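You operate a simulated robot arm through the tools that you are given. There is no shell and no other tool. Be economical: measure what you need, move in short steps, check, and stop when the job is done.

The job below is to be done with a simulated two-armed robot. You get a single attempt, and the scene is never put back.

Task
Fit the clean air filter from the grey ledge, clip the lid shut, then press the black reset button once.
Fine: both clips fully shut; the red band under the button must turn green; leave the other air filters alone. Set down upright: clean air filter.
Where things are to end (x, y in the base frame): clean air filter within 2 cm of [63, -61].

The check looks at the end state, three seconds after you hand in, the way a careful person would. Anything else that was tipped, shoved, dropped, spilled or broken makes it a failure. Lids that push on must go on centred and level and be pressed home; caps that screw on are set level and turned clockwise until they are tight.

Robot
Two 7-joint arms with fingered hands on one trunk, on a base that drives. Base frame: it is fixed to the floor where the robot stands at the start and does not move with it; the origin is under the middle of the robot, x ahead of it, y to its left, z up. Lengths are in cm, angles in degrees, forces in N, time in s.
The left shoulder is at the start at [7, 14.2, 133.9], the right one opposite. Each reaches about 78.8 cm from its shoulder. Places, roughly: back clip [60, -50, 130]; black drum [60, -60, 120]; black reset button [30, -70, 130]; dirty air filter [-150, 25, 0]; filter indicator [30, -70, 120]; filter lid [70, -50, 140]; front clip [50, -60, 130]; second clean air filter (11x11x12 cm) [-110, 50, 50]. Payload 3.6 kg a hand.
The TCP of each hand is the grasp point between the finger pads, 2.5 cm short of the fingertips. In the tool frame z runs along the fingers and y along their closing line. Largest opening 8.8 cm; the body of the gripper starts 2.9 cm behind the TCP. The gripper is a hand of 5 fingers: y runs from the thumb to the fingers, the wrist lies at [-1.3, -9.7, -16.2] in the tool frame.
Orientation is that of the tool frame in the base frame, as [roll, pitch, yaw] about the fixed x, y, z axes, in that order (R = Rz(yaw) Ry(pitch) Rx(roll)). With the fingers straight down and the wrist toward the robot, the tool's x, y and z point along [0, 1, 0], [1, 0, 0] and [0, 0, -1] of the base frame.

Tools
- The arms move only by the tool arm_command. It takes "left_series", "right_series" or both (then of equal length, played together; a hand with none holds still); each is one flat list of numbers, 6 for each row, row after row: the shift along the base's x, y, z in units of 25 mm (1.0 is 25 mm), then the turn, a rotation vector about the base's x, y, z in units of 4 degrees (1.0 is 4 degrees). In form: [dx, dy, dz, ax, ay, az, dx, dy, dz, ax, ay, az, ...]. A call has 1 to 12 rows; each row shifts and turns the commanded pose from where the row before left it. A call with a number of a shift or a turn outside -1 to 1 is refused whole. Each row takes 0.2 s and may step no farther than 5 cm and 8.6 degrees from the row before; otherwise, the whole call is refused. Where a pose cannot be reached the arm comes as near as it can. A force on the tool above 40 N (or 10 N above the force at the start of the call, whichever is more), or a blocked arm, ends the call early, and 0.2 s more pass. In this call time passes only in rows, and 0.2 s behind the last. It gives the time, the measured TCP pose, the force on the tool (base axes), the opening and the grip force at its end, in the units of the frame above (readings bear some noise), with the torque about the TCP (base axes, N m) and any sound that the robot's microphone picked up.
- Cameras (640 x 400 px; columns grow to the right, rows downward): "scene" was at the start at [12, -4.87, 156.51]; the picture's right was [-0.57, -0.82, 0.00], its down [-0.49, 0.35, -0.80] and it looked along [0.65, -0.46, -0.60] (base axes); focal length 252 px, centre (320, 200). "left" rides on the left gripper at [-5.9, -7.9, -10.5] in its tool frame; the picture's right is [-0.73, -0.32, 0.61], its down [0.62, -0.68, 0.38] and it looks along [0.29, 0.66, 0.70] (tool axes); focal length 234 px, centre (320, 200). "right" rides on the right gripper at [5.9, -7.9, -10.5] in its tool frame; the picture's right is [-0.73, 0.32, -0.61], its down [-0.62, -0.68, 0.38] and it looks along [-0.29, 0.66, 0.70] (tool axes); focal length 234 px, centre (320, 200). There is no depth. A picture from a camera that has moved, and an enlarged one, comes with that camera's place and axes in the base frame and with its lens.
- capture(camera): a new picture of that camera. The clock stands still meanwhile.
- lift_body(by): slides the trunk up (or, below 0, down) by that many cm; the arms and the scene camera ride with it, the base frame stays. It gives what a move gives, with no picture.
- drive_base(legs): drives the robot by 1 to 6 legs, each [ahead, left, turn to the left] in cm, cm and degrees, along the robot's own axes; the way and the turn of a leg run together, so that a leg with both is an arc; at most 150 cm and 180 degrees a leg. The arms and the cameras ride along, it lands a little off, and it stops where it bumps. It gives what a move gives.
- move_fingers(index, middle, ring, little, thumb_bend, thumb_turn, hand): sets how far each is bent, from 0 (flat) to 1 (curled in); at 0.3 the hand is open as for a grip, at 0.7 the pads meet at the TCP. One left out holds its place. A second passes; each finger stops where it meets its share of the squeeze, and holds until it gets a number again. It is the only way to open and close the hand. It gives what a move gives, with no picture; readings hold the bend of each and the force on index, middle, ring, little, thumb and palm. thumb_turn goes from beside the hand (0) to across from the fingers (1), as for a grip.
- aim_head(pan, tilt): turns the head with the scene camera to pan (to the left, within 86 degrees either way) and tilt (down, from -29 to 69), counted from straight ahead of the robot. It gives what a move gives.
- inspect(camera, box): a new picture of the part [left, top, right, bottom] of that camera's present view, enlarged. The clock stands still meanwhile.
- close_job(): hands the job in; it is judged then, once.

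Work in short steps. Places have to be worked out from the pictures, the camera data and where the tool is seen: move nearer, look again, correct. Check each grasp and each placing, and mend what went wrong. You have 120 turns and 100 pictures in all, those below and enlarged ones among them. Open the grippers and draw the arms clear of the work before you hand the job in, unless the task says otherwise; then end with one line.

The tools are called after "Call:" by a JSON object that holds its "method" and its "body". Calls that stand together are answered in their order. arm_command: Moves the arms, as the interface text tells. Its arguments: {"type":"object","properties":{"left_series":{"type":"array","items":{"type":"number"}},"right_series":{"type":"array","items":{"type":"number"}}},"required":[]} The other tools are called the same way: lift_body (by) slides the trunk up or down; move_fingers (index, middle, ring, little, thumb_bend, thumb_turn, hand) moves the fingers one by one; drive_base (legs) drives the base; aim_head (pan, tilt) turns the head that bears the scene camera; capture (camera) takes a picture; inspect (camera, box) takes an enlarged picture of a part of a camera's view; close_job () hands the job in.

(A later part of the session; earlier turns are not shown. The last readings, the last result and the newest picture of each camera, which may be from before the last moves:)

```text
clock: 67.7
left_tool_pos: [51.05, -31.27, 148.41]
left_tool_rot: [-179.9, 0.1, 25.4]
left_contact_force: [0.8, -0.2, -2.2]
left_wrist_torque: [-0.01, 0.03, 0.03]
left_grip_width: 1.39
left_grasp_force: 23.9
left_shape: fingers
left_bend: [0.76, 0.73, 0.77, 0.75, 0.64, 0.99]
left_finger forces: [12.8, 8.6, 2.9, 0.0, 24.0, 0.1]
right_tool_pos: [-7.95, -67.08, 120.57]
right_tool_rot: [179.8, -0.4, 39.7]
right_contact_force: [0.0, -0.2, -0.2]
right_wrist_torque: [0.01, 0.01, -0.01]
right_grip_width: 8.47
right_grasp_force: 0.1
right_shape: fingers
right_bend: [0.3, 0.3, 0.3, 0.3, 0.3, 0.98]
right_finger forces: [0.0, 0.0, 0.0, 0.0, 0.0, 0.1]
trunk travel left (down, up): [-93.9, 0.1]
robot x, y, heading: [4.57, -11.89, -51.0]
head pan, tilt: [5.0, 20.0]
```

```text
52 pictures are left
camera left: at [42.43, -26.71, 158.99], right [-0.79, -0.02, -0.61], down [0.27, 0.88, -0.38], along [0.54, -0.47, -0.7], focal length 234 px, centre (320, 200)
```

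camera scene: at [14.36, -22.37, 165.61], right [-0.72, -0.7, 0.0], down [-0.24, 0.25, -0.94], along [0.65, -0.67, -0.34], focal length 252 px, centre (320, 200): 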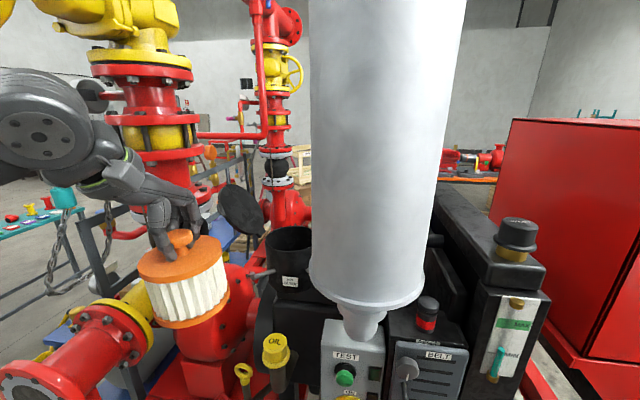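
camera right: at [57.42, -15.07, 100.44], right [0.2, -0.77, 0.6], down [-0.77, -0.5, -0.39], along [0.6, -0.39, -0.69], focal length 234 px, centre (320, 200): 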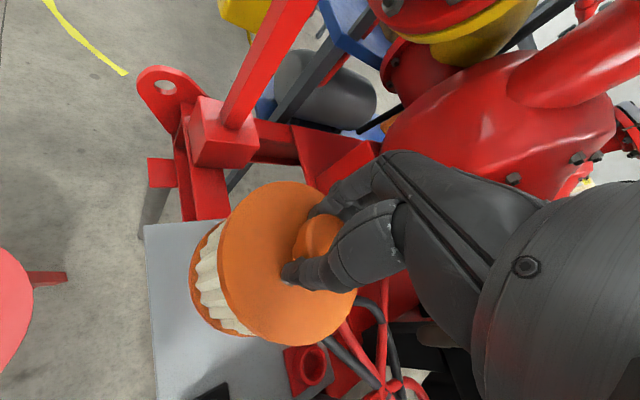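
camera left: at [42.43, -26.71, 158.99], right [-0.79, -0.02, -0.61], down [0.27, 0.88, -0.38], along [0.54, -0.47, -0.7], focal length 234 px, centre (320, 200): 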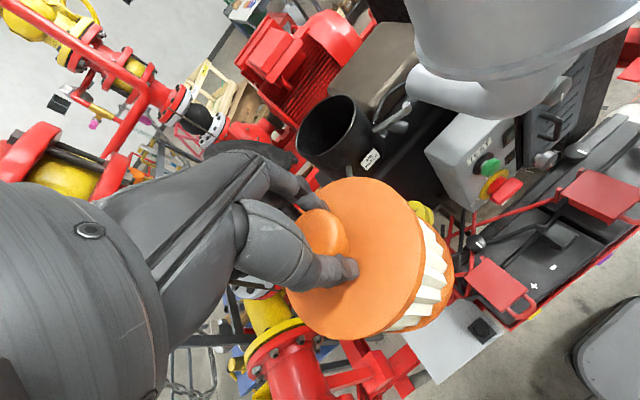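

The filter is level with its bottom near z 137, and the rim centre triangulates to about [62, -59.5, 131.7]. I approach via [55, -49] and stop short to look.

Call:
{"method": "arm_command", "body": {"left_series": [0.2, -1, 0.1, 0, 0, 0, 0.2, -1, 0.1, 0, 0, 0, 0.2, -1, 0.1, 0, 0, 0, 0.2, -1, 0.1, 0, 0, 0, 0.2, -1, 0.1, 0, 0, -0.3, 0.2, -1, 0.1, 0, 0, -0.3, 0.3, -1, 0, 0, 0, -0.3, 0.5, -0.9, 0, 0, 0, -0.3]}}

Call:
{"method": "capture", "body": {"camera": "scene"}}

Call:
{"method": "capture", "body": {"camera": "left"}}

```text
clock: 69.5
left_tool_pos: [56.11, -51.32, 150.01]
left_tool_rot: [-179.9, 0.0, 20.5]
left_contact_force: [0.8, -0.5, -1.5]
left_wrist_torque: [0.01, -0.02, 0.01]
left_grip_width: 1.32
left_grasp_force: 24.6
left_shape: fingers
left_bend: [0.76, 0.73, 0.77, 0.75, 0.65, 0.99]
left_finger forces: [12.8, 8.3, 2.7, 0.0, 25.4, 0.0]
right_tool_pos: [-7.98, -67.33, 120.65]
right_tool_rot: [179.9, -0.4, 39.7]
right_contact_force: [0.5, 0.5, 0.1]
right_wrist_torque: [0.06, 0.01, 0.02]
right_grip_width: 8.5
right_grasp_force: 0.1
right_shape: fingers
right_bend: [0.3, 0.3, 0.3, 0.3, 0.3, 0.98]
right_finger forces: [0.0, 0.0, 0.1, 0.0, 0.0, 0.1]
trunk travel left (down, up): [-93.9, 0.1]
robot x, y, heading: [4.85, -12.02, -50.9]
head pan, tilt: [5.0, 20.0]
```

```text
51 pictures are left
camera scene: at [14.41, -22.62, 165.59], right [-0.72, -0.7, 0.0], down [-0.24, 0.25, -0.94], along [0.65, -0.67, -0.34], focal length 252 px, centre (320, 200)
```

scene: 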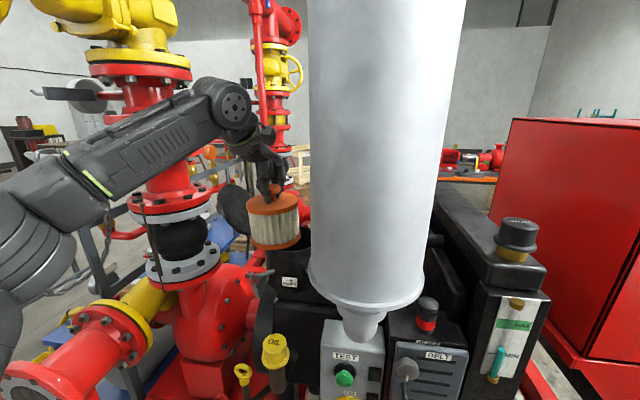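

```text
50 pictures are left
camera left: at [47.91, -45.99, 160.61], right [-0.79, 0.05, -0.61], down [0.35, 0.86, -0.38], along [0.5, -0.51, -0.7], focal length 234 px, centre (320, 200)
```

left: 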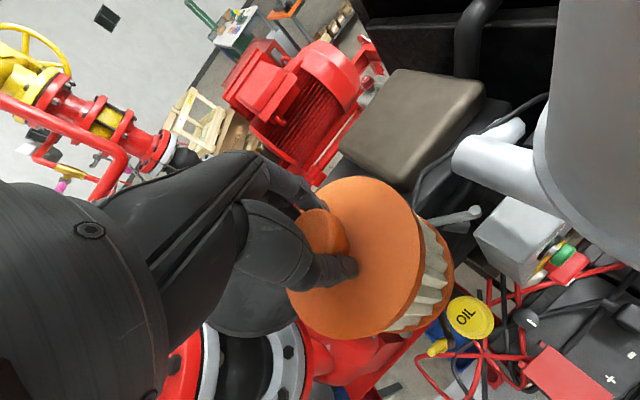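

I now bring the filter above the drum axis at [63, -61] while staying high, and compare it with the rim in the picture.

Call:
{"method": "arm_command", "body": {"left_series": [0.5, -0.8, 0, 0, 0, 0, 0.7, -0.8, 0, 0, 0, 0, 0.8, -0.8, 0, 0, 0, 0, 0.75, -0.75, 0, 0, 0, 0, 0, -0.75, 0, 0, 0, 0]}}

Call:
{"method": "inspect", "body": {"camera": "scene", "box": [200, 140, 360, 320]}}

Call:
{"method": "capture", "body": {"camera": "left"}}

```text
clock: 70.7
left_tool_pos: [60.48, -57.67, 148.6]
left_tool_rot: [-179.8, 0.0, 20.4]
left_contact_force: [0.6, -0.4, -1.9]
left_wrist_torque: [0.0, -0.02, -0.01]
left_grip_width: 1.37
left_grasp_force: 23.6
left_shape: fingers
left_bend: [0.76, 0.73, 0.78, 0.75, 0.65, 0.99]
left_finger forces: [12.7, 8.5, 2.6, 0.0, 24.0, 0.1]
left hand out of reach, approached as far as the arm can: row 3, 4, 5
right_tool_pos: [-7.96, -67.09, 120.68]
right_tool_rot: [179.9, -0.3, 39.7]
right_contact_force: [-0.1, 0.2, 0.5]
right_wrist_torque: [0.01, 0.01, 0.0]
right_grip_width: 8.51
right_grasp_force: 0.0
right_shape: fingers
right_bend: [0.3, 0.3, 0.3, 0.3, 0.3, 0.98]
right_finger forces: [0.1, 0.0, 0.0, 0.0, 0.0, 0.1]
trunk travel left (down, up): [-93.9, 0.1]
robot x, y, heading: [4.64, -11.85, -51.0]
head pan, tilt: [5.0, 20.0]
```

```text
2.22 times, centred on (280, 230) of scene
camera zoom: at [14.45, -22.4, 165.61], right [-0.72, -0.7, 0.0], down [-0.24, 0.25, -0.94], along [0.65, -0.67, -0.34], focal length 560 px, centre (409, 133)
```

zoom: 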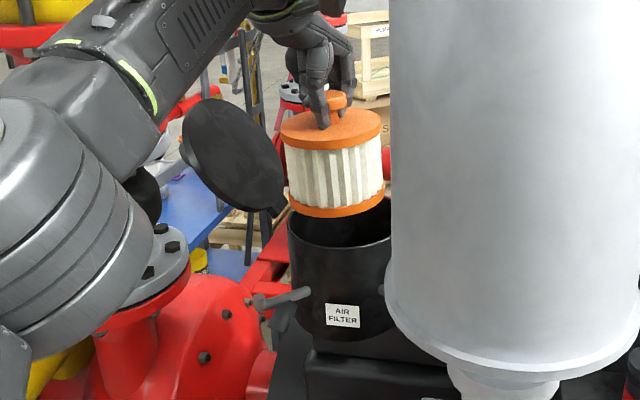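

```text
48 pictures are left
camera left: at [52.28, -52.34, 159.14], right [-0.79, 0.05, -0.61], down [0.35, 0.86, -0.38], along [0.5, -0.51, -0.7], focal length 234 px, centre (320, 200)
```

left: 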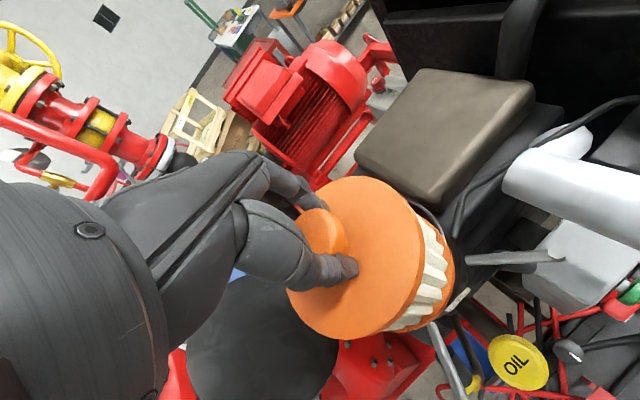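

The arm is at its reach limit at [60.5, -57.7]. I drive the base about 4.5 cm forward to carry the filter over the drum.

Call:
{"method": "drive_base", "body": {"legs": [[5, 0, 0]]}}

Call:
{"method": "inspect", "body": {"camera": "scene", "box": [200, 140, 360, 320]}}

Call:
{"method": "capture", "body": {"camera": "left"}}

```text
clock: 71.6
left_tool_pos: [62.74, -60.55, 149.28]
left_tool_rot: [179.5, -0.1, 20.5]
left_contact_force: [0.0, 0.4, -0.5]
left_wrist_torque: [0.02, -0.01, 0.01]
left_grip_width: 1.34
left_grasp_force: 24.3
left_shape: fingers
left_bend: [0.76, 0.73, 0.78, 0.75, 0.65, 0.99]
left_finger forces: [12.7, 8.5, 2.6, 0.1, 24.2, 0.0]
right_tool_pos: [-5.64, -70.25, 120.93]
right_tool_rot: [179.3, -0.3, 39.6]
right_contact_force: [-0.4, 0.2, 0.5]
right_wrist_torque: [-0.03, 0.02, 0.0]
right_grip_width: 8.5
right_grasp_force: 0.0
right_shape: fingers
right_bend: [0.3, 0.3, 0.3, 0.3, 0.3, 0.98]
right_finger forces: [0.0, 0.0, 0.0, 0.0, 0.0, 0.0]
trunk travel left (down, up): [-93.9, 0.1]
robot x, y, heading: [8.2, -15.57, -51.1]
head pan, tilt: [5.0, 20.0]
```

```text
2.22 times, centred on (280, 230) of scene
camera zoom: at [16.58, -25.17, 165.75], right [-0.72, -0.7, 0.0], down [-0.23, 0.24, -0.94], along [0.66, -0.68, -0.33], focal length 560 px, centre (409, 133)
```

zoom: 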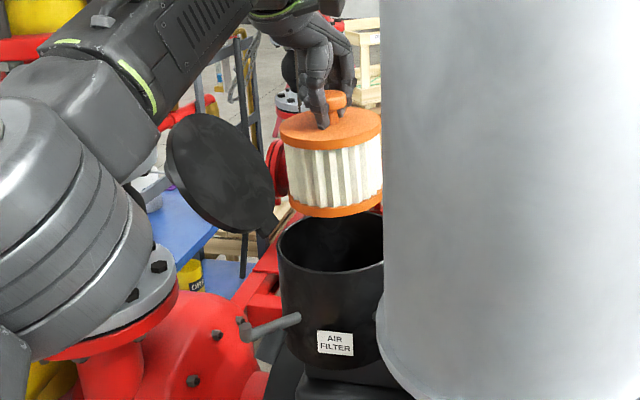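

```text
46 pictures are left
camera left: at [54.46, -55.14, 159.76], right [-0.79, 0.05, -0.61], down [0.35, 0.85, -0.39], along [0.51, -0.52, -0.69], focal length 234 px, centre (320, 200)
```

left: 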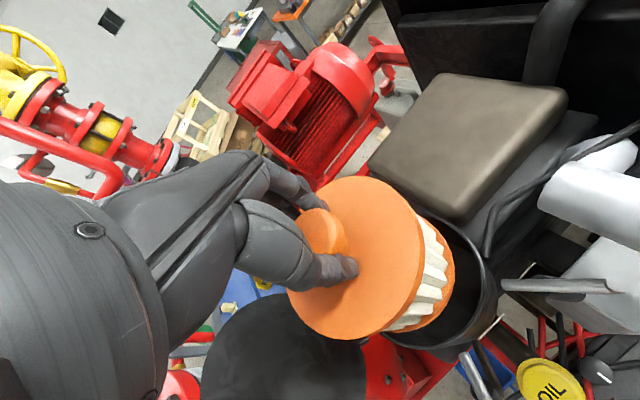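

Rim points seen in both views fit a drum centre at [63, -61], and the filter axis is about 1 cm short of it. I make a small shift and read the pose.

Call:
{"method": "arm_command", "body": {"left_series": [0.1, -0.1, 0, 0, 0, 0]}}

```text
clock: 72.0
left_tool_pos: [64.0, -61.96, 148.12]
left_tool_rot: [-179.7, 0.0, 20.4]
left_contact_force: [1.0, 0.3, -1.6]
left_wrist_torque: [0.0, -0.01, -0.02]
left_grip_width: 1.36
left_grasp_force: 24.0
left_shape: fingers
left_bend: [0.76, 0.73, 0.78, 0.75, 0.65, 0.99]
left_finger forces: [12.7, 8.5, 2.6, 0.0, 23.7, 0.0]
left hand out of reach, approached as far as the arm can: row 1
right_tool_pos: [-4.57, -71.44, 120.4]
right_tool_rot: [179.9, -0.3, 39.8]
right_contact_force: [-0.8, -0.7, 0.1]
right_wrist_torque: [-0.02, 0.03, 0.0]
right_grip_width: 8.47
right_grasp_force: 0.1
right_shape: fingers
right_bend: [0.3, 0.3, 0.3, 0.3, 0.3, 0.98]
right_finger forces: [0.1, 0.1, 0.0, 0.0, 0.0, 0.0]
trunk travel left (down, up): [-93.9, 0.1]
robot x, y, heading: [8.02, -15.67, -50.8]
head pan, tilt: [5.0, 20.0]
```

The robot had still been settling, and the pose is now [64, -62, 148], at the reach limit. I step the commanded pose back toward the drum axis.

Call:
{"method": "arm_command", "body": {"left_series": [-0.5, 0.6, 0, 0, 0, 0, -0.5, 0.6, 0, 0, 0, 0]}}

```text
clock: 72.6
left_tool_pos: [61.43, -58.27, 148.39]
left_tool_rot: [-179.8, 0.1, 20.5]
left_contact_force: [0.5, 0.2, -1.3]
left_wrist_torque: [0.03, 0.04, 0.0]
left_grip_width: 1.33
left_grasp_force: 24.1
left_shape: fingers
left_bend: [0.76, 0.73, 0.78, 0.75, 0.65, 0.99]
left_finger forces: [12.7, 8.7, 2.7, 0.0, 23.4, 0.0]
right_tool_pos: [-4.81, -70.92, 120.51]
right_tool_rot: [179.7, -0.2, 39.8]
right_contact_force: [0.5, 0.1, -0.5]
right_wrist_torque: [-0.01, 0.04, -0.01]
right_grip_width: 8.49
right_grasp_force: 0.1
right_shape: fingers
right_bend: [0.3, 0.3, 0.3, 0.3, 0.3, 0.98]
right_finger forces: [0.0, 0.0, 0.0, 0.0, 0.1, 0.0]
trunk travel left (down, up): [-93.9, 0.1]
robot x, y, heading: [7.98, -15.64, -51.0]
head pan, tilt: [5.0, 20.0]
```

The hand follows again from [61.4, -58.3]. I move to [63.2, -61] and 1 cm lower, then check the alignment in both cameras.

Call:
{"method": "arm_command", "body": {"left_series": [0.35, -0.55, -0.25, 0, 0, 0, 0.35, -0.55, -0.25, 0, 0, 0]}}

Call:
{"method": "inspect", "body": {"camera": "scene", "box": [200, 140, 360, 320]}}

Call:
{"method": "inspect", "body": {"camera": "left", "box": [260, 150, 540, 390]}}

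```text
clock: 73.2
left_tool_pos: [63.09, -61.43, 147.03]
left_tool_rot: [-179.8, 0.0, 20.6]
left_contact_force: [0.3, 0.1, -1.7]
left_wrist_torque: [0.01, 0.02, 0.01]
left_grip_width: 1.32
left_grasp_force: 24.0
left_shape: fingers
left_bend: [0.76, 0.73, 0.78, 0.75, 0.65, 0.99]
left_finger forces: [12.8, 8.6, 2.5, 0.0, 23.8, 0.0]
right_tool_pos: [-5.01, -71.12, 120.49]
right_tool_rot: [179.9, -0.3, 39.7]
right_contact_force: [0.5, 0.4, -0.1]
right_wrist_torque: [-0.02, -0.01, 0.0]
right_grip_width: 8.49
right_grasp_force: 0.1
right_shape: fingers
right_bend: [0.3, 0.3, 0.3, 0.3, 0.3, 0.98]
right_finger forces: [0.0, 0.1, 0.0, 0.0, 0.0, 0.1]
trunk travel left (down, up): [-93.9, 0.1]
robot x, y, heading: [8.1, -15.75, -50.9]
head pan, tilt: [5.0, 20.0]
```

```text
2.22 times, centred on (280, 230) of scene
camera zoom: at [17.61, -26.44, 165.59], right [-0.72, -0.7, 0.0], down [-0.24, 0.25, -0.94], along [0.65, -0.67, -0.34], focal length 560 px, centre (409, 133)
```

zoom: 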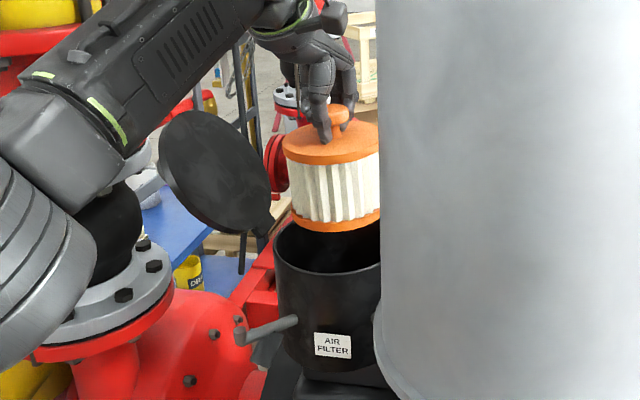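

```text
1.67 times, centred on (400, 270) of left
camera zoom: at [54.92, -56.16, 157.66], right [-0.79, 0.05, -0.61], down [0.35, 0.86, -0.38], along [0.5, -0.51, -0.7], focal length 390 px, centre (187, 83)
```

zoom: 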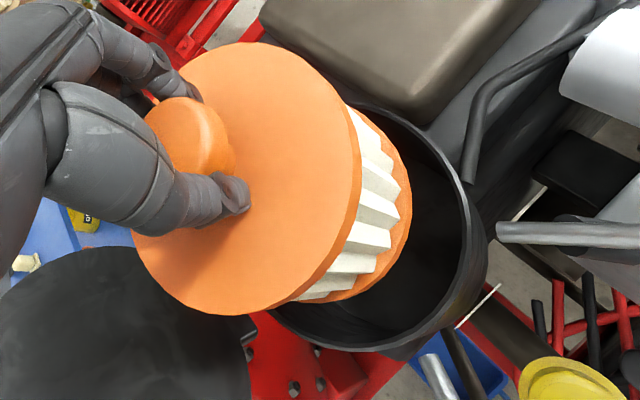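

A circle fit puts the rim centre at [62.9, -61.2] and the filter bottom at about [63, -61.3], so they are aligned. I shift 3 mm and lower the filter into the drum in guarded steps.

Call:
{"method": "arm_command", "body": {"left_series": [0.05, 0.12, -0.4, 0, 0, 0, 0, 0, -0.4, 0, 0, 0, 0, 0, -0.4, 0, 0, 0, 0, 0, -0.4, 0, 0, 0, 0, 0, -0.4, 0, 0, 0]}}

Call:
{"method": "inspect", "body": {"camera": "left", "box": [260, 150, 540, 390]}}

Call:
{"method": "inspect", "body": {"camera": "scene", "box": [200, 140, 360, 320]}}

```text
clock: 74.4
left_tool_pos: [63.17, -60.99, 142.27]
left_tool_rot: [-179.9, 0.0, 20.5]
left_contact_force: [-0.2, 0.1, -0.9]
left_wrist_torque: [0.0, 0.01, 0.01]
left_grip_width: 1.32
left_grasp_force: 24.9
left_shape: fingers
left_bend: [0.76, 0.73, 0.78, 0.75, 0.65, 0.99]
left_finger forces: [12.9, 8.7, 2.5, 0.0, 24.1, 0.1]
right_tool_pos: [-4.93, -70.92, 120.59]
right_tool_rot: [179.9, -0.3, 39.7]
right_contact_force: [0.4, -0.5, -0.1]
right_wrist_torque: [0.0, 0.04, 0.02]
right_grip_width: 8.47
right_grasp_force: 0.0
right_shape: fingers
right_bend: [0.3, 0.3, 0.3, 0.3, 0.3, 0.98]
right_finger forces: [0.0, 0.1, 0.0, 0.0, 0.0, 0.0]
trunk travel left (down, up): [-93.9, 0.1]
robot x, y, heading: [7.99, -15.82, -51.0]
head pan, tilt: [5.0, 20.0]
```

```text
1.67 times, centred on (400, 270) of left
camera zoom: at [54.99, -55.64, 152.75], right [-0.79, 0.05, -0.61], down [0.35, 0.86, -0.38], along [0.5, -0.51, -0.7], focal length 390 px, centre (187, 83)
```

zoom: 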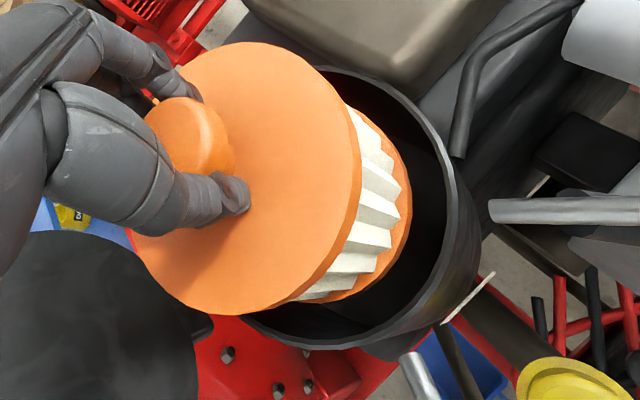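

```text
2.22 times, centred on (280, 230) of scene
camera zoom: at [17.59, -26.25, 165.6], right [-0.72, -0.7, 0.0], down [-0.24, 0.25, -0.94], along [0.65, -0.67, -0.34], focal length 560 px, centre (409, 133)
```

zoom: 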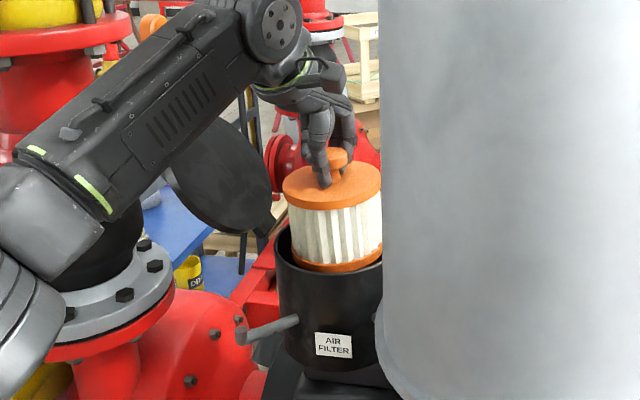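

The filter bottom is entering the rim centred. I continue down 5 cm while watching the force.

Call:
{"method": "arm_command", "body": {"left_series": [0.06, 0.08, -0.4, 0, 0, 0, 0, 0, -0.4, 0, 0, 0, 0, 0, -0.4, 0, 0, 0, 0, 0, -0.4, 0, 0, 0, 0, 0, -0.4, 0, 0, 0]}}

Call:
{"method": "capture", "body": {"camera": "left"}}

Call:
{"method": "inspect", "body": {"camera": "scene", "box": [200, 140, 360, 320]}}

```text
clock: 75.6
left_tool_pos: [63.22, -60.74, 137.12]
left_tool_rot: [-180.0, 0.0, 20.5]
left_contact_force: [-0.8, 0.2, -1.7]
left_wrist_torque: [0.0, -0.01, 0.0]
left_grip_width: 1.32
left_grasp_force: 24.2
left_shape: fingers
left_bend: [0.76, 0.73, 0.78, 0.75, 0.65, 0.99]
left_finger forces: [12.8, 8.6, 2.5, 0.0, 24.7, 0.0]
right_tool_pos: [-4.95, -70.93, 120.61]
right_tool_rot: [179.8, -0.3, 39.7]
right_contact_force: [1.0, 0.1, -0.4]
right_wrist_torque: [-0.03, 0.04, 0.0]
right_grip_width: 8.5
right_grasp_force: 0.1
right_shape: fingers
right_bend: [0.3, 0.3, 0.3, 0.3, 0.3, 0.98]
right_finger forces: [0.0, 0.0, 0.1, 0.1, 0.0, 0.1]
trunk travel left (down, up): [-93.9, 0.1]
robot x, y, heading: [7.94, -15.57, -51.0]
head pan, tilt: [5.0, 20.0]
```

```text
41 pictures are left
camera left: at [55.08, -55.47, 147.77], right [-0.79, 0.05, -0.61], down [0.35, 0.86, -0.38], along [0.5, -0.51, -0.7], focal length 234 px, centre (320, 200)
```

left: 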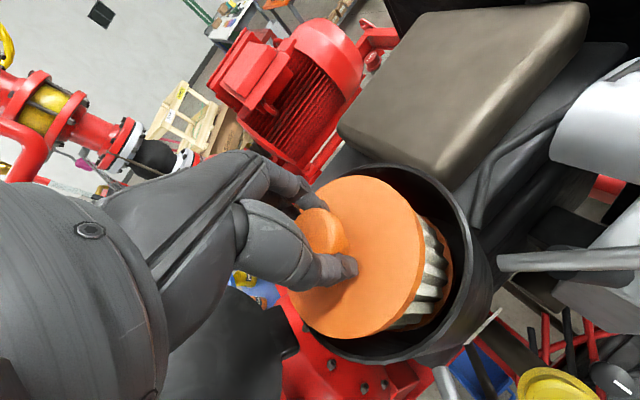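

```text
2.22 times, centred on (280, 230) of scene
camera zoom: at [17.55, -26.23, 165.61], right [-0.72, -0.7, 0.0], down [-0.24, 0.25, -0.94], along [0.65, -0.67, -0.34], focal length 560 px, centre (409, 133)
```

zoom: 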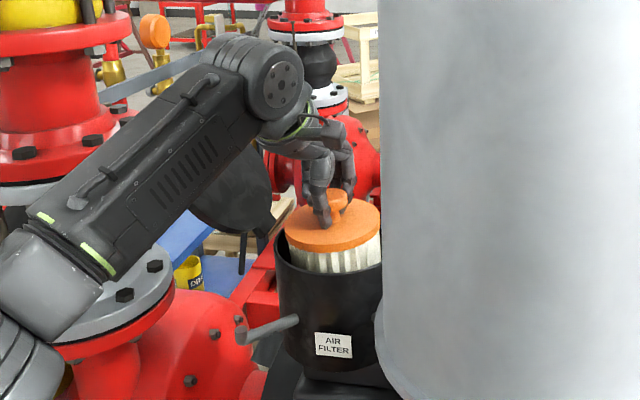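

It is going in centred with no contact. I go down in smaller steps until the seat is felt.

Call:
{"method": "arm_command", "body": {"left_series": [0, 0, -0.3, 0, 0, 0, 0, 0, -0.3, 0, 0, 0, 0, 0, -0.3, 0, 0, 0, 0, 0, -0.3, 0, 0, 0, 0, 0, -0.2, 0, 0, 0]}}

Call:
{"method": "capture", "body": {"camera": "left"}}

```text
clock: 76.8
left_tool_pos: [63.2, -60.92, 133.71]
left_tool_rot: [-179.9, 0.0, 20.6]
left_contact_force: [-0.4, 0.3, -2.1]
left_wrist_torque: [-0.02, 0.01, 0.0]
left_grip_width: 1.29
left_grasp_force: 24.4
left_shape: fingers
left_bend: [0.76, 0.73, 0.78, 0.75, 0.65, 0.99]
left_finger forces: [12.9, 8.7, 2.5, 0.0, 24.8, 0.0]
right_tool_pos: [-4.96, -71.14, 120.6]
right_tool_rot: [179.8, -0.2, 39.8]
right_contact_force: [-0.6, -0.2, 0.1]
right_wrist_torque: [0.0, 0.0, -0.03]
right_grip_width: 8.49
right_grasp_force: 0.0
right_shape: fingers
right_bend: [0.3, 0.3, 0.3, 0.3, 0.3, 0.98]
right_finger forces: [0.1, 0.0, 0.1, 0.0, 0.0, 0.0]
trunk travel left (down, up): [-93.9, 0.1]
robot x, y, heading: [7.68, -15.63, -51.0]
head pan, tilt: [5.0, 20.0]
```

```text
39 pictures are left
camera left: at [55.0, -55.46, 144.25], right [-0.79, 0.05, -0.61], down [0.35, 0.86, -0.38], along [0.5, -0.51, -0.7], focal length 234 px, centre (320, 200)
```

left: 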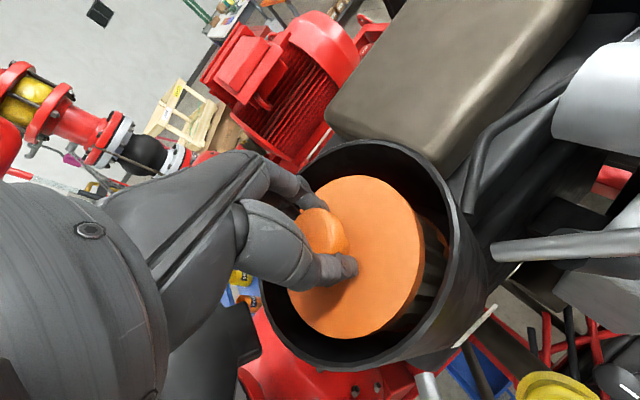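

I continue downward in small steps to feel the seat.

Call:
{"method": "arm_command", "body": {"left_series": [0, 0, -0.2, 0, 0, 0, 0, 0, -0.2, 0, 0, 0, 0, 0, -0.2, 0, 0, 0, 0, 0, -0.2, 0, 0, 0]}}

```text
clock: 77.8
left_tool_pos: [63.14, -60.81, 131.62]
left_tool_rot: [-180.0, 0.0, 20.3]
left_contact_force: [0.1, -0.2, -1.4]
left_wrist_torque: [0.0, 0.03, 0.0]
left_grip_width: 1.3
left_grasp_force: 24.7
left_shape: fingers
left_bend: [0.76, 0.73, 0.78, 0.75, 0.65, 0.99]
left_finger forces: [12.8, 8.7, 2.5, 0.0, 25.1, 0.1]
right_tool_pos: [-5.02, -71.06, 120.53]
right_tool_rot: [179.8, -0.4, 39.8]
right_contact_force: [0.2, -1.1, -0.1]
right_wrist_torque: [0.0, -0.01, 0.01]
right_grip_width: 8.48
right_grasp_force: 0.1
right_shape: fingers
right_bend: [0.3, 0.3, 0.3, 0.3, 0.3, 0.98]
right_finger forces: [0.0, 0.0, 0.1, 0.1, 0.1, 0.0]
trunk travel left (down, up): [-93.9, 0.1]
robot x, y, heading: [7.76, -15.4, -50.8]
head pan, tilt: [5.0, 20.0]
```

Still hanging free. I go 1.5 cm further.

Call:
{"method": "arm_command", "body": {"left_series": [0, 0, -0.15, 0, 0, 0, 0, 0, -0.15, 0, 0, 0, 0, 0, -0.15, 0, 0, 0, 0, 0, -0.15, 0, 0, 0]}}

Call:
{"method": "capture", "body": {"camera": "left"}}

```text
clock: 78.8
left_tool_pos: [62.89, -60.61, 130.9]
left_tool_rot: [179.5, -0.1, 20.4]
left_contact_force: [4.7, -5.8, 32.0]
left_wrist_torque: [0.66, 0.21, -0.03]
left_grip_width: 1.36
left_grasp_force: 35.4
left_shape: fingers
left_bend: [0.76, 0.73, 0.78, 0.75, 0.7, 0.99]
left_finger forces: [13.9, 14.9, 0.7, 0.0, 41.3, 0.0]
right_tool_pos: [-5.35, -70.7, 120.7]
right_tool_rot: [179.6, -0.5, 39.8]
right_contact_force: [0.8, -0.6, 0.3]
right_wrist_torque: [0.04, 0.02, 0.01]
right_grip_width: 8.47
right_grasp_force: 0.1
right_shape: fingers
right_bend: [0.3, 0.3, 0.3, 0.3, 0.3, 0.98]
right_finger forces: [0.1, 0.0, 0.0, 0.1, 0.0, 0.1]
trunk travel left (down, up): [-93.9, 0.1]
robot x, y, heading: [7.95, -15.83, -51.0]
head pan, tilt: [5.0, 20.0]
```

```text
38 pictures are left
camera left: at [54.58, -55.17, 141.32], right [-0.79, 0.04, -0.61], down [0.35, 0.85, -0.39], along [0.5, -0.52, -0.69], focal length 234 px, centre (320, 200)
```

left: 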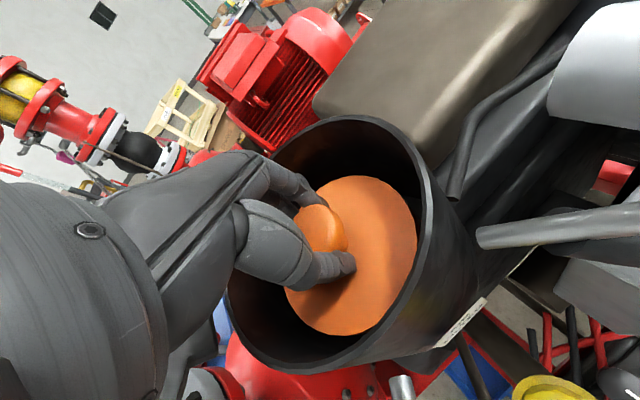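

The filter met its seat with 32 N, and it sits below the rim and centred. I ease up slightly and open the fingers in stages.

Call:
{"method": "arm_command", "body": {"left_series": [0, 0, 0.2, 0, 0, 0]}}

Call:
{"method": "move_fingers", "body": {"hand": "left", "index": 0.58, "middle": 0.58, "ring": 0.58, "little": 0.6, "thumb_bend": 0.52}}

Call:
{"method": "move_fingers", "body": {"hand": "left", "index": 0.42, "middle": 0.42, "ring": 0.42, "little": 0.42, "thumb_bend": 0.4}}

Call:
{"method": "capture", "body": {"camera": "left"}}

```text
clock: 79.2
left_tool_pos: [62.89, -60.6, 130.75]
left_tool_rot: [-180.0, -0.1, 20.5]
left_contact_force: [1.0, -3.7, 17.2]
left_wrist_torque: [0.35, 0.14, 0.0]
left_grip_width: 1.36
left_grasp_force: 28.3
left_shape: fingers
left_bend: [0.76, 0.73, 0.78, 0.75, 0.69, 0.99]
left_finger forces: [12.8, 11.7, 0.7, 0.0, 32.1, 0.0]
right_tool_pos: [-5.18, -70.78, 120.77]
right_tool_rot: [179.7, -0.3, 39.7]
right_contact_force: [-0.5, -0.3, 0.9]
right_wrist_torque: [0.02, 0.0, -0.02]
right_grip_width: 8.52
right_grasp_force: 0.1
right_shape: fingers
right_bend: [0.3, 0.3, 0.3, 0.3, 0.3, 0.98]
right_finger forces: [0.0, 0.0, 0.0, 0.1, 0.0, 0.0]
trunk travel left (down, up): [-93.9, 0.1]
robot x, y, heading: [8.21, -16.03, -51.0]
head pan, tilt: [5.0, 20.0]
```

```text
clock: 80.2
left_tool_pos: [62.7, -60.62, 130.99]
left_tool_rot: [179.8, -0.1, 20.5]
left_contact_force: [-1.8, -4.1, 20.2]
left_wrist_torque: [-0.34, 0.06, -0.07]
left_grip_width: 2.95
left_grasp_force: 14.7
left_shape: fingers
left_bend: [0.56, 0.59, 0.57, 0.6, 0.52, 1.0]
left_finger forces: [26.0, 3.6, 0.0, 0.0, 0.1, 0.0]
right_tool_pos: [-5.3, -70.87, 120.74]
right_tool_rot: [179.6, -0.5, 39.6]
right_contact_force: [-0.1, 0.2, 0.6]
right_wrist_torque: [0.0, 0.01, -0.01]
right_grip_width: 8.5
right_grasp_force: 0.1
right_shape: fingers
right_bend: [0.3, 0.3, 0.3, 0.3, 0.3, 0.98]
right_finger forces: [0.0, 0.2, 0.1, 0.0, 0.1, 0.0]
trunk travel left (down, up): [-93.9, 0.1]
robot x, y, heading: [8.06, -15.95, -50.7]
head pan, tilt: [5.0, 20.0]
```

```text
clock: 81.2
left_tool_pos: [62.94, -60.53, 130.87]
left_tool_rot: [-180.0, -0.2, 20.6]
left_contact_force: [-1.1, 2.6, 10.5]
left_wrist_torque: [-0.17, -0.14, -0.02]
left_grip_width: 6.11
left_grasp_force: 4.2
left_shape: fingers
left_bend: [0.42, 0.46, 0.42, 0.42, 0.4, 0.99]
left_finger forces: [0.0, 9.5, 0.0, 0.0, 0.1, 0.0]
right_tool_pos: [-5.26, -70.74, 120.63]
right_tool_rot: [179.5, -0.3, 39.7]
right_contact_force: [0.0, 0.6, 0.6]
right_wrist_torque: [0.01, 0.0, -0.01]
right_grip_width: 8.5
right_grasp_force: 0.1
right_shape: fingers
right_bend: [0.3, 0.3, 0.3, 0.3, 0.3, 0.98]
right_finger forces: [0.0, 0.0, 0.1, 0.0, 0.0, 0.0]
trunk travel left (down, up): [-93.9, 0.1]
robot x, y, heading: [7.79, -15.57, -51.0]
head pan, tilt: [5.0, 20.0]
```

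```text
37 pictures are left
camera left: at [54.71, -55.17, 141.41], right [-0.79, 0.05, -0.61], down [0.35, 0.86, -0.38], along [0.5, -0.51, -0.7], focal length 234 px, centre (320, 200)
```

left: 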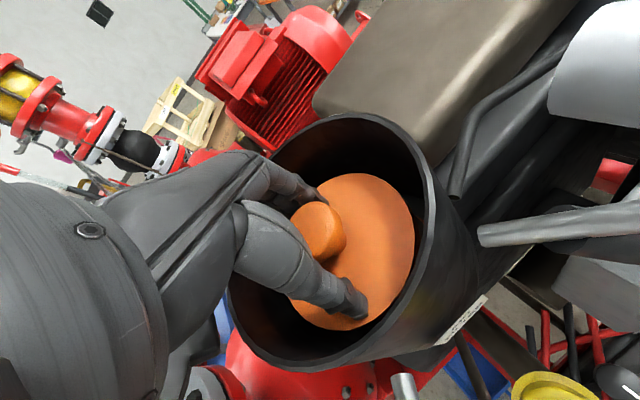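

The fingers are free of the knob. I raise the hand straight up out of the drum.

Call:
{"method": "arm_command", "body": {"left_series": [0, 0, 0.3, 0, 0, 0, 0, 0, 0.5, 0, 0, 0, 0, 0, 0.8, 0, 0, 0, 0, 0, 0.9, 0, 0, 0, 0, 0, 0.9, 0, 0, 0, 0, 0, 0.9, 0, 0, 0]}}

Call:
{"method": "capture", "body": {"camera": "left"}}

```text
clock: 82.6
left_tool_pos: [63.18, -60.67, 141.39]
left_tool_rot: [-180.0, 0.0, 20.4]
left_contact_force: [-0.2, -0.2, -0.2]
left_wrist_torque: [0.0, 0.02, 0.0]
left_grip_width: 6.11
left_grasp_force: 0.1
left_shape: fingers
left_bend: [0.42, 0.42, 0.42, 0.42, 0.4, 0.99]
left_finger forces: [0.0, 0.0, 0.1, 0.0, 0.0, 0.0]
right_tool_pos: [-5.1, -70.91, 120.61]
right_tool_rot: [179.8, -0.3, 39.8]
right_contact_force: [0.0, 0.0, 0.8]
right_wrist_torque: [-0.03, 0.0, 0.01]
right_grip_width: 8.5
right_grasp_force: 0.0
right_shape: fingers
right_bend: [0.3, 0.3, 0.3, 0.3, 0.3, 0.98]
right_finger forces: [0.0, 0.0, 0.0, 0.0, 0.1, 0.0]
trunk travel left (down, up): [-93.9, 0.1]
robot x, y, heading: [7.94, -15.6, -51.1]
head pan, tilt: [5.0, 20.0]
```

```text
36 pictures are left
camera left: at [54.81, -55.25, 152.07], right [-0.79, 0.05, -0.61], down [0.35, 0.86, -0.38], along [0.5, -0.51, -0.7], focal length 234 px, centre (320, 200)
```

left: 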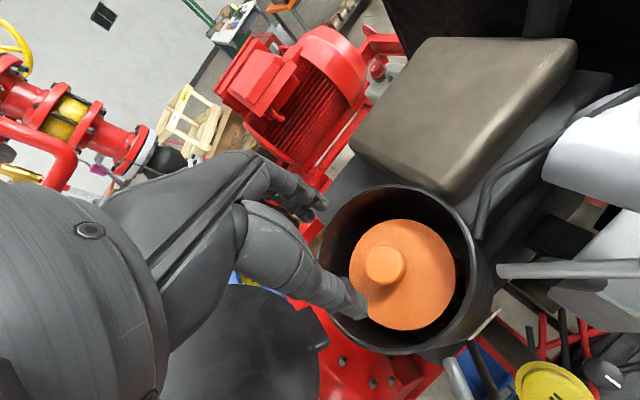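

The filter sits centred and upright below the rim. Next I raise the hand, withdraw to the +y side and turn it in yaw to 80°, with the fingers straight as a blade to swing the lid closed from behind.

Call:
{"method": "arm_command", "body": {"left_series": [-0.2, 0.3, 1, 0, 0, 0, -0.4, 0.6, 1, 0, 0, 1, -0.4, 0.8, 1, 0, 0, 1, -0.4, 0.8, 0.8, 0, 0, 1, -0.4, 0.8, 0, 0, 0, 1, -0.4, 0.8, 0, 0, 0, 1, -0.4, 0.8, 0, 0, 0, 1, -0.2, 0.8, 0, 0, 0, 1, 0, 0.8, 0, 0, 0, 1, 0.2, 0.5, 0, 0, 0, 1, 0.4, 0.3, 0, 0, 0, 1, 0.4, 0.3, 0, 0, 0, 1]}}

Call:
{"method": "move_fingers", "body": {"hand": "left", "index": 0.05, "middle": 0.05, "ring": 0.05, "little": 0.05, "thumb_bend": 1, "thumb_turn": 1}}

Call:
{"method": "capture", "body": {"camera": "scene"}}

Call:
{"method": "capture", "body": {"camera": "left"}}

```text
clock: 85.2
left_tool_pos: [58.71, -41.63, 150.94]
left_tool_rot: [180.0, 0.0, 64.6]
left_contact_force: [-1.0, 0.6, -0.6]
left_wrist_torque: [0.0, -0.01, 0.0]
left_grip_width: 6.12
left_grasp_force: 0.0
left_shape: fingers
left_bend: [0.42, 0.42, 0.42, 0.42, 0.4, 0.99]
left_finger forces: [0.1, 0.0, 0.1, 0.0, 0.0, 0.0]
right_tool_pos: [-4.94, -71.0, 120.64]
right_tool_rot: [179.7, -0.3, 39.7]
right_contact_force: [-0.5, 0.3, -0.4]
right_wrist_torque: [0.01, -0.01, -0.02]
right_grip_width: 8.48
right_grasp_force: 0.0
right_shape: fingers
right_bend: [0.3, 0.3, 0.3, 0.3, 0.3, 0.98]
right_finger forces: [0.0, 0.0, 0.0, 0.1, 0.0, 0.1]
trunk travel left (down, up): [-93.9, 0.1]
robot x, y, heading: [8.04, -15.63, -50.9]
head pan, tilt: [5.0, 20.0]
```

```text
clock: 86.2
left_tool_pos: [58.64, -41.66, 150.84]
left_tool_rot: [-180.0, 0.0, 64.6]
left_contact_force: [0.3, -0.6, 0.8]
left_wrist_torque: [0.03, 0.0, -0.03]
left_grip_width: 3.3
left_grasp_force: 0.1
left_shape: fingers
left_bend: [0.05, 0.05, 0.05, 0.05, 1.0, 1.0]
left_finger forces: [0.0, 0.0, 0.0, 0.0, 0.0, 0.0]
right_tool_pos: [-5.01, -70.93, 120.68]
right_tool_rot: [179.7, -0.3, 39.7]
right_contact_force: [0.1, 0.6, -0.1]
right_wrist_torque: [-0.03, 0.0, -0.01]
right_grip_width: 8.52
right_grasp_force: 0.0
right_shape: fingers
right_bend: [0.3, 0.3, 0.3, 0.3, 0.3, 0.98]
right_finger forces: [0.1, 0.0, 0.1, 0.1, 0.1, 0.0]
trunk travel left (down, up): [-93.9, 0.1]
robot x, y, heading: [7.99, -15.54, -51.1]
head pan, tilt: [5.0, 20.0]
```

```text
35 pictures are left
camera scene: at [17.46, -26.2, 165.61], right [-0.72, -0.7, 0.0], down [-0.24, 0.25, -0.94], along [0.65, -0.67, -0.34], focal length 252 px, centre (320, 200)
```

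scene: 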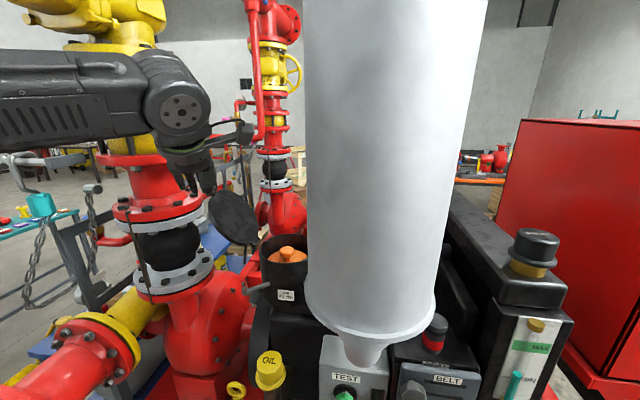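

```text
34 pictures are left
camera left: at [49.09, -43.61, 161.42], right [-0.6, -0.52, -0.61], down [-0.35, 0.86, -0.38], along [0.72, -0.02, -0.7], focal length 234 px, centre (320, 200)
```

left: 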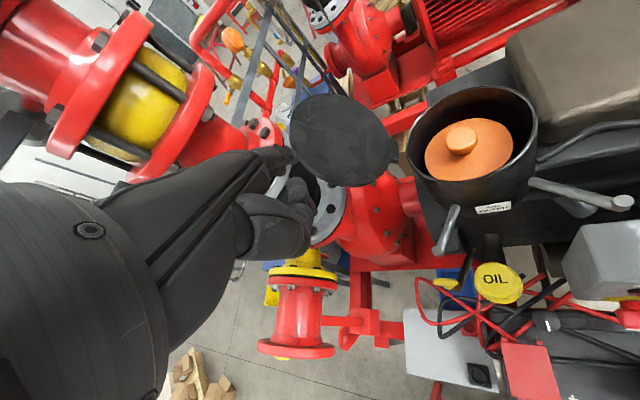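

The lid centre triangulates to [76, -54, 138], leaning back about 45°, with its hinge toward +x from the drum and the pump flange close behind it. I set a hook with index and middle half bent and the other fingers out of the way, turn the hand to about 85°, and come in beside the lid's near edge.

Call:
{"method": "move_fingers", "body": {"hand": "left", "index": 0.5, "middle": 0.5, "ring": 0.9, "little": 0.9, "thumb_bend": 0, "thumb_turn": 1}}

Call:
{"method": "arm_command", "body": {"left_series": [0.8, 0.2, 0, 0, 0, 1, 0.8, 0.2, 0, 0, 0, 1, 0.8, 0.2, 0, 0, 0, 1, 0.8, 0.2, 0, 0, 0, 1, 0.8, 0.1, -0.5, 0, 0, 1, 0.8, 0, -0.7, 0, 0, 0, 0.6, 0, -0.8, 0, 0, 0, 0, 0, -0.8, 0, 0, 0]}}

Call:
{"method": "capture", "body": {"camera": "left"}}

Call:
{"method": "inspect", "body": {"camera": "scene", "box": [140, 140, 320, 300]}}

```text
clock: 87.2
left_tool_pos: [58.65, -41.69, 150.89]
left_tool_rot: [-179.9, 0.0, 64.4]
left_contact_force: [0.6, 0.0, 0.3]
left_wrist_torque: [0.01, 0.02, 0.01]
left_grip_width: 7.93
left_grasp_force: 0.1
left_shape: fingers
left_bend: [0.5, 0.5, 0.9, 0.9, 0.0, 0.95]
left_finger forces: [0.0, 0.1, 0.0, 0.0, 0.0, 0.1]
right_tool_pos: [-4.92, -70.95, 120.69]
right_tool_rot: [179.8, -0.4, 39.6]
right_contact_force: [0.1, -0.1, -0.3]
right_wrist_torque: [0.04, -0.03, 0.01]
right_grip_width: 8.5
right_grasp_force: 0.1
right_shape: fingers
right_bend: [0.3, 0.3, 0.3, 0.3, 0.3, 0.98]
right_finger forces: [0.1, 0.0, 0.0, 0.0, 0.0, 0.1]
trunk travel left (down, up): [-93.9, 0.1]
robot x, y, heading: [8.01, -16.14, -50.8]
head pan, tilt: [5.0, 20.0]
```

```text
clock: 89.0
left_tool_pos: [72.28, -39.52, 143.98]
left_tool_rot: [-179.8, 0.0, 84.5]
left_contact_force: [0.0, -0.1, -0.2]
left_wrist_torque: [-0.03, -0.01, 0.02]
left_grip_width: 7.92
left_grasp_force: 0.0
left_shape: fingers
left_bend: [0.5, 0.5, 0.9, 0.9, 0.0, 0.95]
left_finger forces: [0.0, 0.1, 0.0, 0.1, 0.0, 0.1]
right_tool_pos: [-4.95, -71.04, 120.68]
right_tool_rot: [179.7, -0.3, 39.7]
right_contact_force: [-0.6, -0.6, -0.2]
right_wrist_torque: [0.02, 0.03, 0.02]
right_grip_width: 8.47
right_grasp_force: 0.0
right_shape: fingers
right_bend: [0.3, 0.3, 0.3, 0.3, 0.3, 0.98]
right_finger forces: [0.0, 0.1, 0.0, 0.0, 0.0, 0.0]
trunk travel left (down, up): [-93.9, 0.1]
robot x, y, heading: [8.29, -15.93, -51.0]
head pan, tilt: [5.0, 20.0]
```

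```text
33 pictures are left
camera left: at [63.92, -44.71, 154.59], right [-0.39, -0.69, -0.61], down [-0.62, 0.69, -0.38], along [0.68, 0.23, -0.7], focal length 234 px, centre (320, 200)
```

left: 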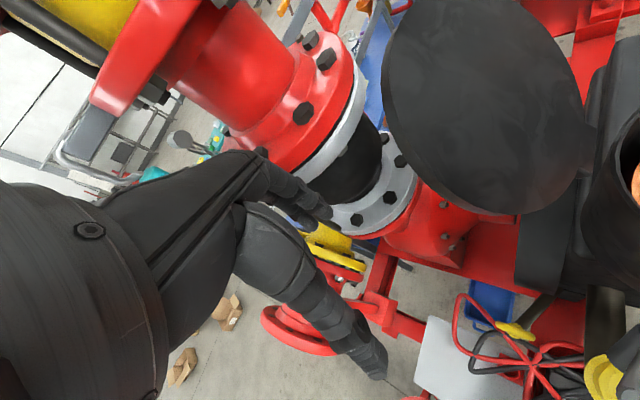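

```text
2.50 times, centred on (230, 220) of scene
camera zoom: at [17.49, -26.19, 165.62], right [-0.72, -0.7, 0.0], down [-0.24, 0.25, -0.94], along [0.65, -0.67, -0.34], focal length 630 px, centre (545, 150)
```

zoom: 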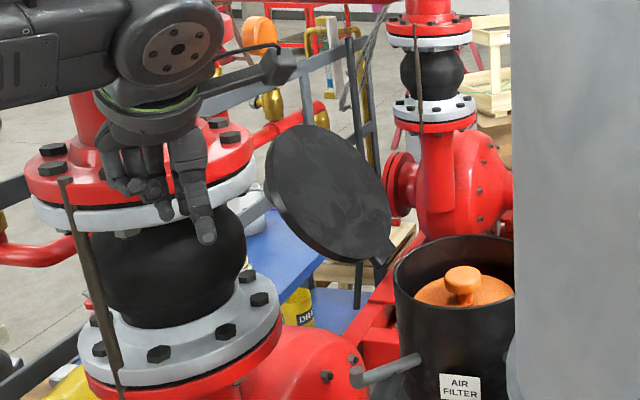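

The index fingertip sits about 3 cm ahead of the TCP, so it can pass between the lid edge and the flange. I move it to just outside the lid's near edge first, then behind it.

Call:
{"method": "arm_command", "body": {"left_series": [0.05, -0.9, -0.4, 0, 0, 0, 0.05, -0.85, -0.4, 0, 0, 0, 0.65, -0.4, 0, 0, 0, 0, 0.65, -0.45, 0, 0, 0, 0]}}

Call:
{"method": "capture", "body": {"camera": "left"}}

Call:
{"method": "inspect", "body": {"camera": "scene", "box": [140, 140, 320, 300]}}

```text
clock: 90.0
left_tool_pos: [75.83, -46.06, 141.75]
left_tool_rot: [-179.9, 0.0, 84.5]
left_contact_force: [0.8, 0.2, -0.1]
left_wrist_torque: [-0.02, 0.02, -0.02]
left_grip_width: 7.94
left_grasp_force: 0.0
left_shape: fingers
left_bend: [0.5, 0.5, 0.9, 0.9, 0.0, 0.95]
left_finger forces: [0.0, 0.0, 0.1, 0.0, 0.1, 0.1]
right_tool_pos: [-4.93, -71.12, 120.58]
right_tool_rot: [179.8, -0.2, 39.7]
right_contact_force: [-0.2, -0.8, -0.1]
right_wrist_torque: [-0.02, 0.0, 0.0]
right_grip_width: 8.46
right_grasp_force: 0.0
right_shape: fingers
right_bend: [0.3, 0.3, 0.3, 0.3, 0.3, 0.98]
right_finger forces: [0.0, 0.0, 0.0, 0.0, 0.0, 0.0]
trunk travel left (down, up): [-93.9, 0.1]
robot x, y, heading: [7.8, -15.9, -50.7]
head pan, tilt: [5.0, 20.0]
```

```text
31 pictures are left
camera left: at [67.48, -51.23, 152.39], right [-0.39, -0.69, -0.61], down [-0.62, 0.69, -0.38], along [0.68, 0.23, -0.7], focal length 234 px, centre (320, 200)
```

left: 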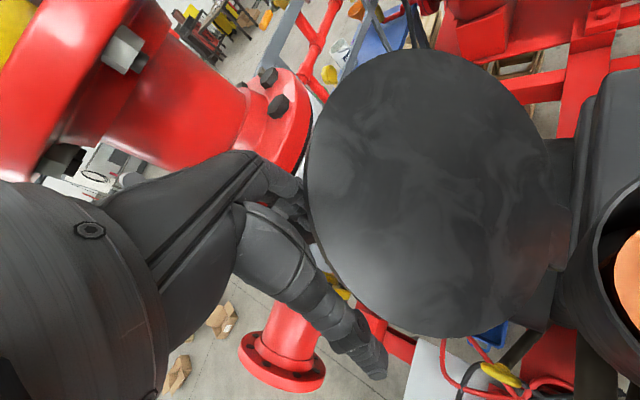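

```text
2.50 times, centred on (230, 220) of scene
camera zoom: at [17.55, -26.27, 165.6], right [-0.72, -0.7, 0.0], down [-0.24, 0.25, -0.94], along [0.65, -0.67, -0.34], focal length 630 px, centre (545, 150)
```

zoom: 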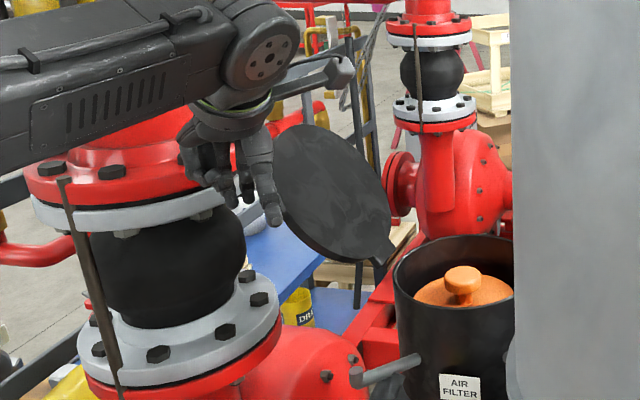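

The index finger is now behind the lid edge and the thumb is in front. I pull toward the drum in short steps, rising slightly to follow the arc.

Call:
{"method": "arm_command", "body": {"left_series": [-0.5, -0.3, 0.05, 0, 0, 0, -0.5, -0.3, 0.1, 0, 0, 0, -0.5, -0.3, 0.15, 0, 0, 0, -0.5, -0.3, 0.2, 0, 0, 0]}}

Call:
{"method": "capture", "body": {"camera": "left"}}

```text
clock: 91.0
left_tool_pos: [70.52, -49.1, 143.21]
left_tool_rot: [-180.0, 0.0, 84.4]
left_contact_force: [0.4, 2.7, 2.3]
left_wrist_torque: [-0.13, -0.04, 0.06]
left_grip_width: 7.8
left_grasp_force: 2.4
left_shape: fingers
left_bend: [0.51, 0.5, 0.9, 0.9, 0.0, 0.95]
left_finger forces: [4.0, 0.0, 0.1, 0.0, 0.0, 0.1]
right_tool_pos: [-5.01, -71.04, 120.57]
right_tool_rot: [179.6, -0.5, 39.7]
right_contact_force: [0.8, -0.7, 0.5]
right_wrist_torque: [0.01, -0.04, 0.02]
right_grip_width: 8.48
right_grasp_force: 0.1
right_shape: fingers
right_bend: [0.3, 0.3, 0.3, 0.3, 0.3, 0.98]
right_finger forces: [0.0, 0.0, 0.1, 0.0, 0.0, 0.1]
trunk travel left (down, up): [-93.9, 0.1]
robot x, y, heading: [7.63, -15.89, -50.9]
head pan, tilt: [5.0, 20.0]
```

```text
29 pictures are left
camera left: at [62.12, -54.15, 153.83], right [-0.39, -0.69, -0.61], down [-0.62, 0.69, -0.38], along [0.68, 0.22, -0.7], focal length 234 px, centre (320, 200)
```

left: 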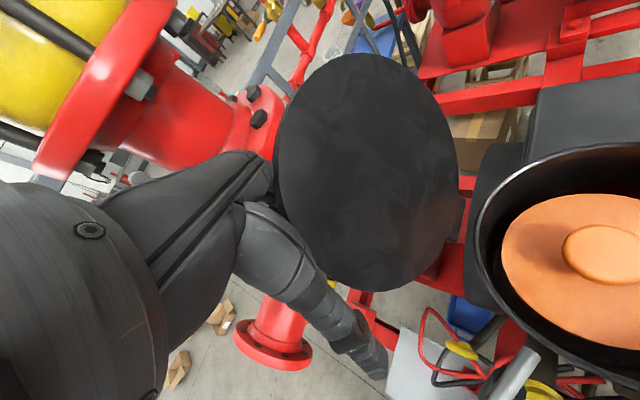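

The lid follows with only 4 N on the index finger. I keep pulling and rising.

Call:
{"method": "arm_command", "body": {"left_series": [-0.5, -0.3, 0.25, 0, 0, 0, -0.5, -0.3, 0.25, 0, 0, 0, -0.5, -0.3, 0.2, 0, 0, 0, -0.5, -0.3, 0.1, 0, 0, 0]}}

Call:
{"method": "capture", "body": {"camera": "left"}}

```text
clock: 92.0
left_tool_pos: [65.75, -52.14, 145.15]
left_tool_rot: [-179.9, -0.1, 84.4]
left_contact_force: [0.9, 0.9, 0.3]
left_wrist_torque: [0.0, 0.02, 0.02]
left_grip_width: 8.06
left_grasp_force: 0.7
left_shape: fingers
left_bend: [0.49, 0.5, 0.9, 0.9, 0.0, 0.95]
left_finger forces: [0.8, 0.0, 0.0, 0.0, 0.1, 0.0]
right_tool_pos: [-4.93, -71.04, 120.56]
right_tool_rot: [179.8, -0.3, 39.7]
right_contact_force: [0.0, -0.4, 0.0]
right_wrist_torque: [-0.01, 0.01, 0.01]
right_grip_width: 8.48
right_grasp_force: 0.0
right_shape: fingers
right_bend: [0.3, 0.3, 0.3, 0.3, 0.3, 0.98]
right_finger forces: [0.0, 0.0, 0.0, 0.1, 0.0, 0.1]
trunk travel left (down, up): [-93.9, 0.1]
robot x, y, heading: [8.02, -15.87, -51.2]
head pan, tilt: [5.0, 20.0]
```

```text
28 pictures are left
camera left: at [57.4, -57.2, 155.71], right [-0.39, -0.69, -0.61], down [-0.62, 0.69, -0.38], along [0.68, 0.23, -0.7], focal length 234 px, centre (320, 200)
```

left: 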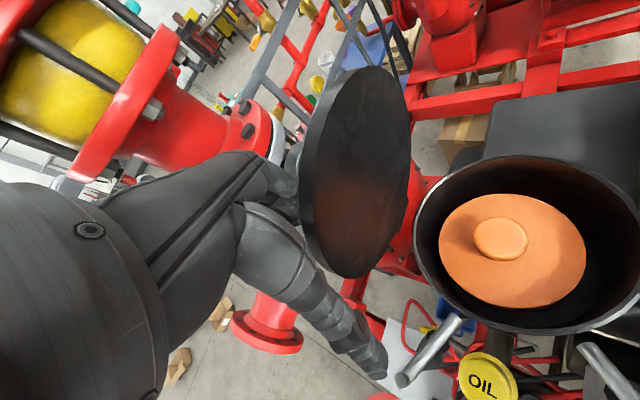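

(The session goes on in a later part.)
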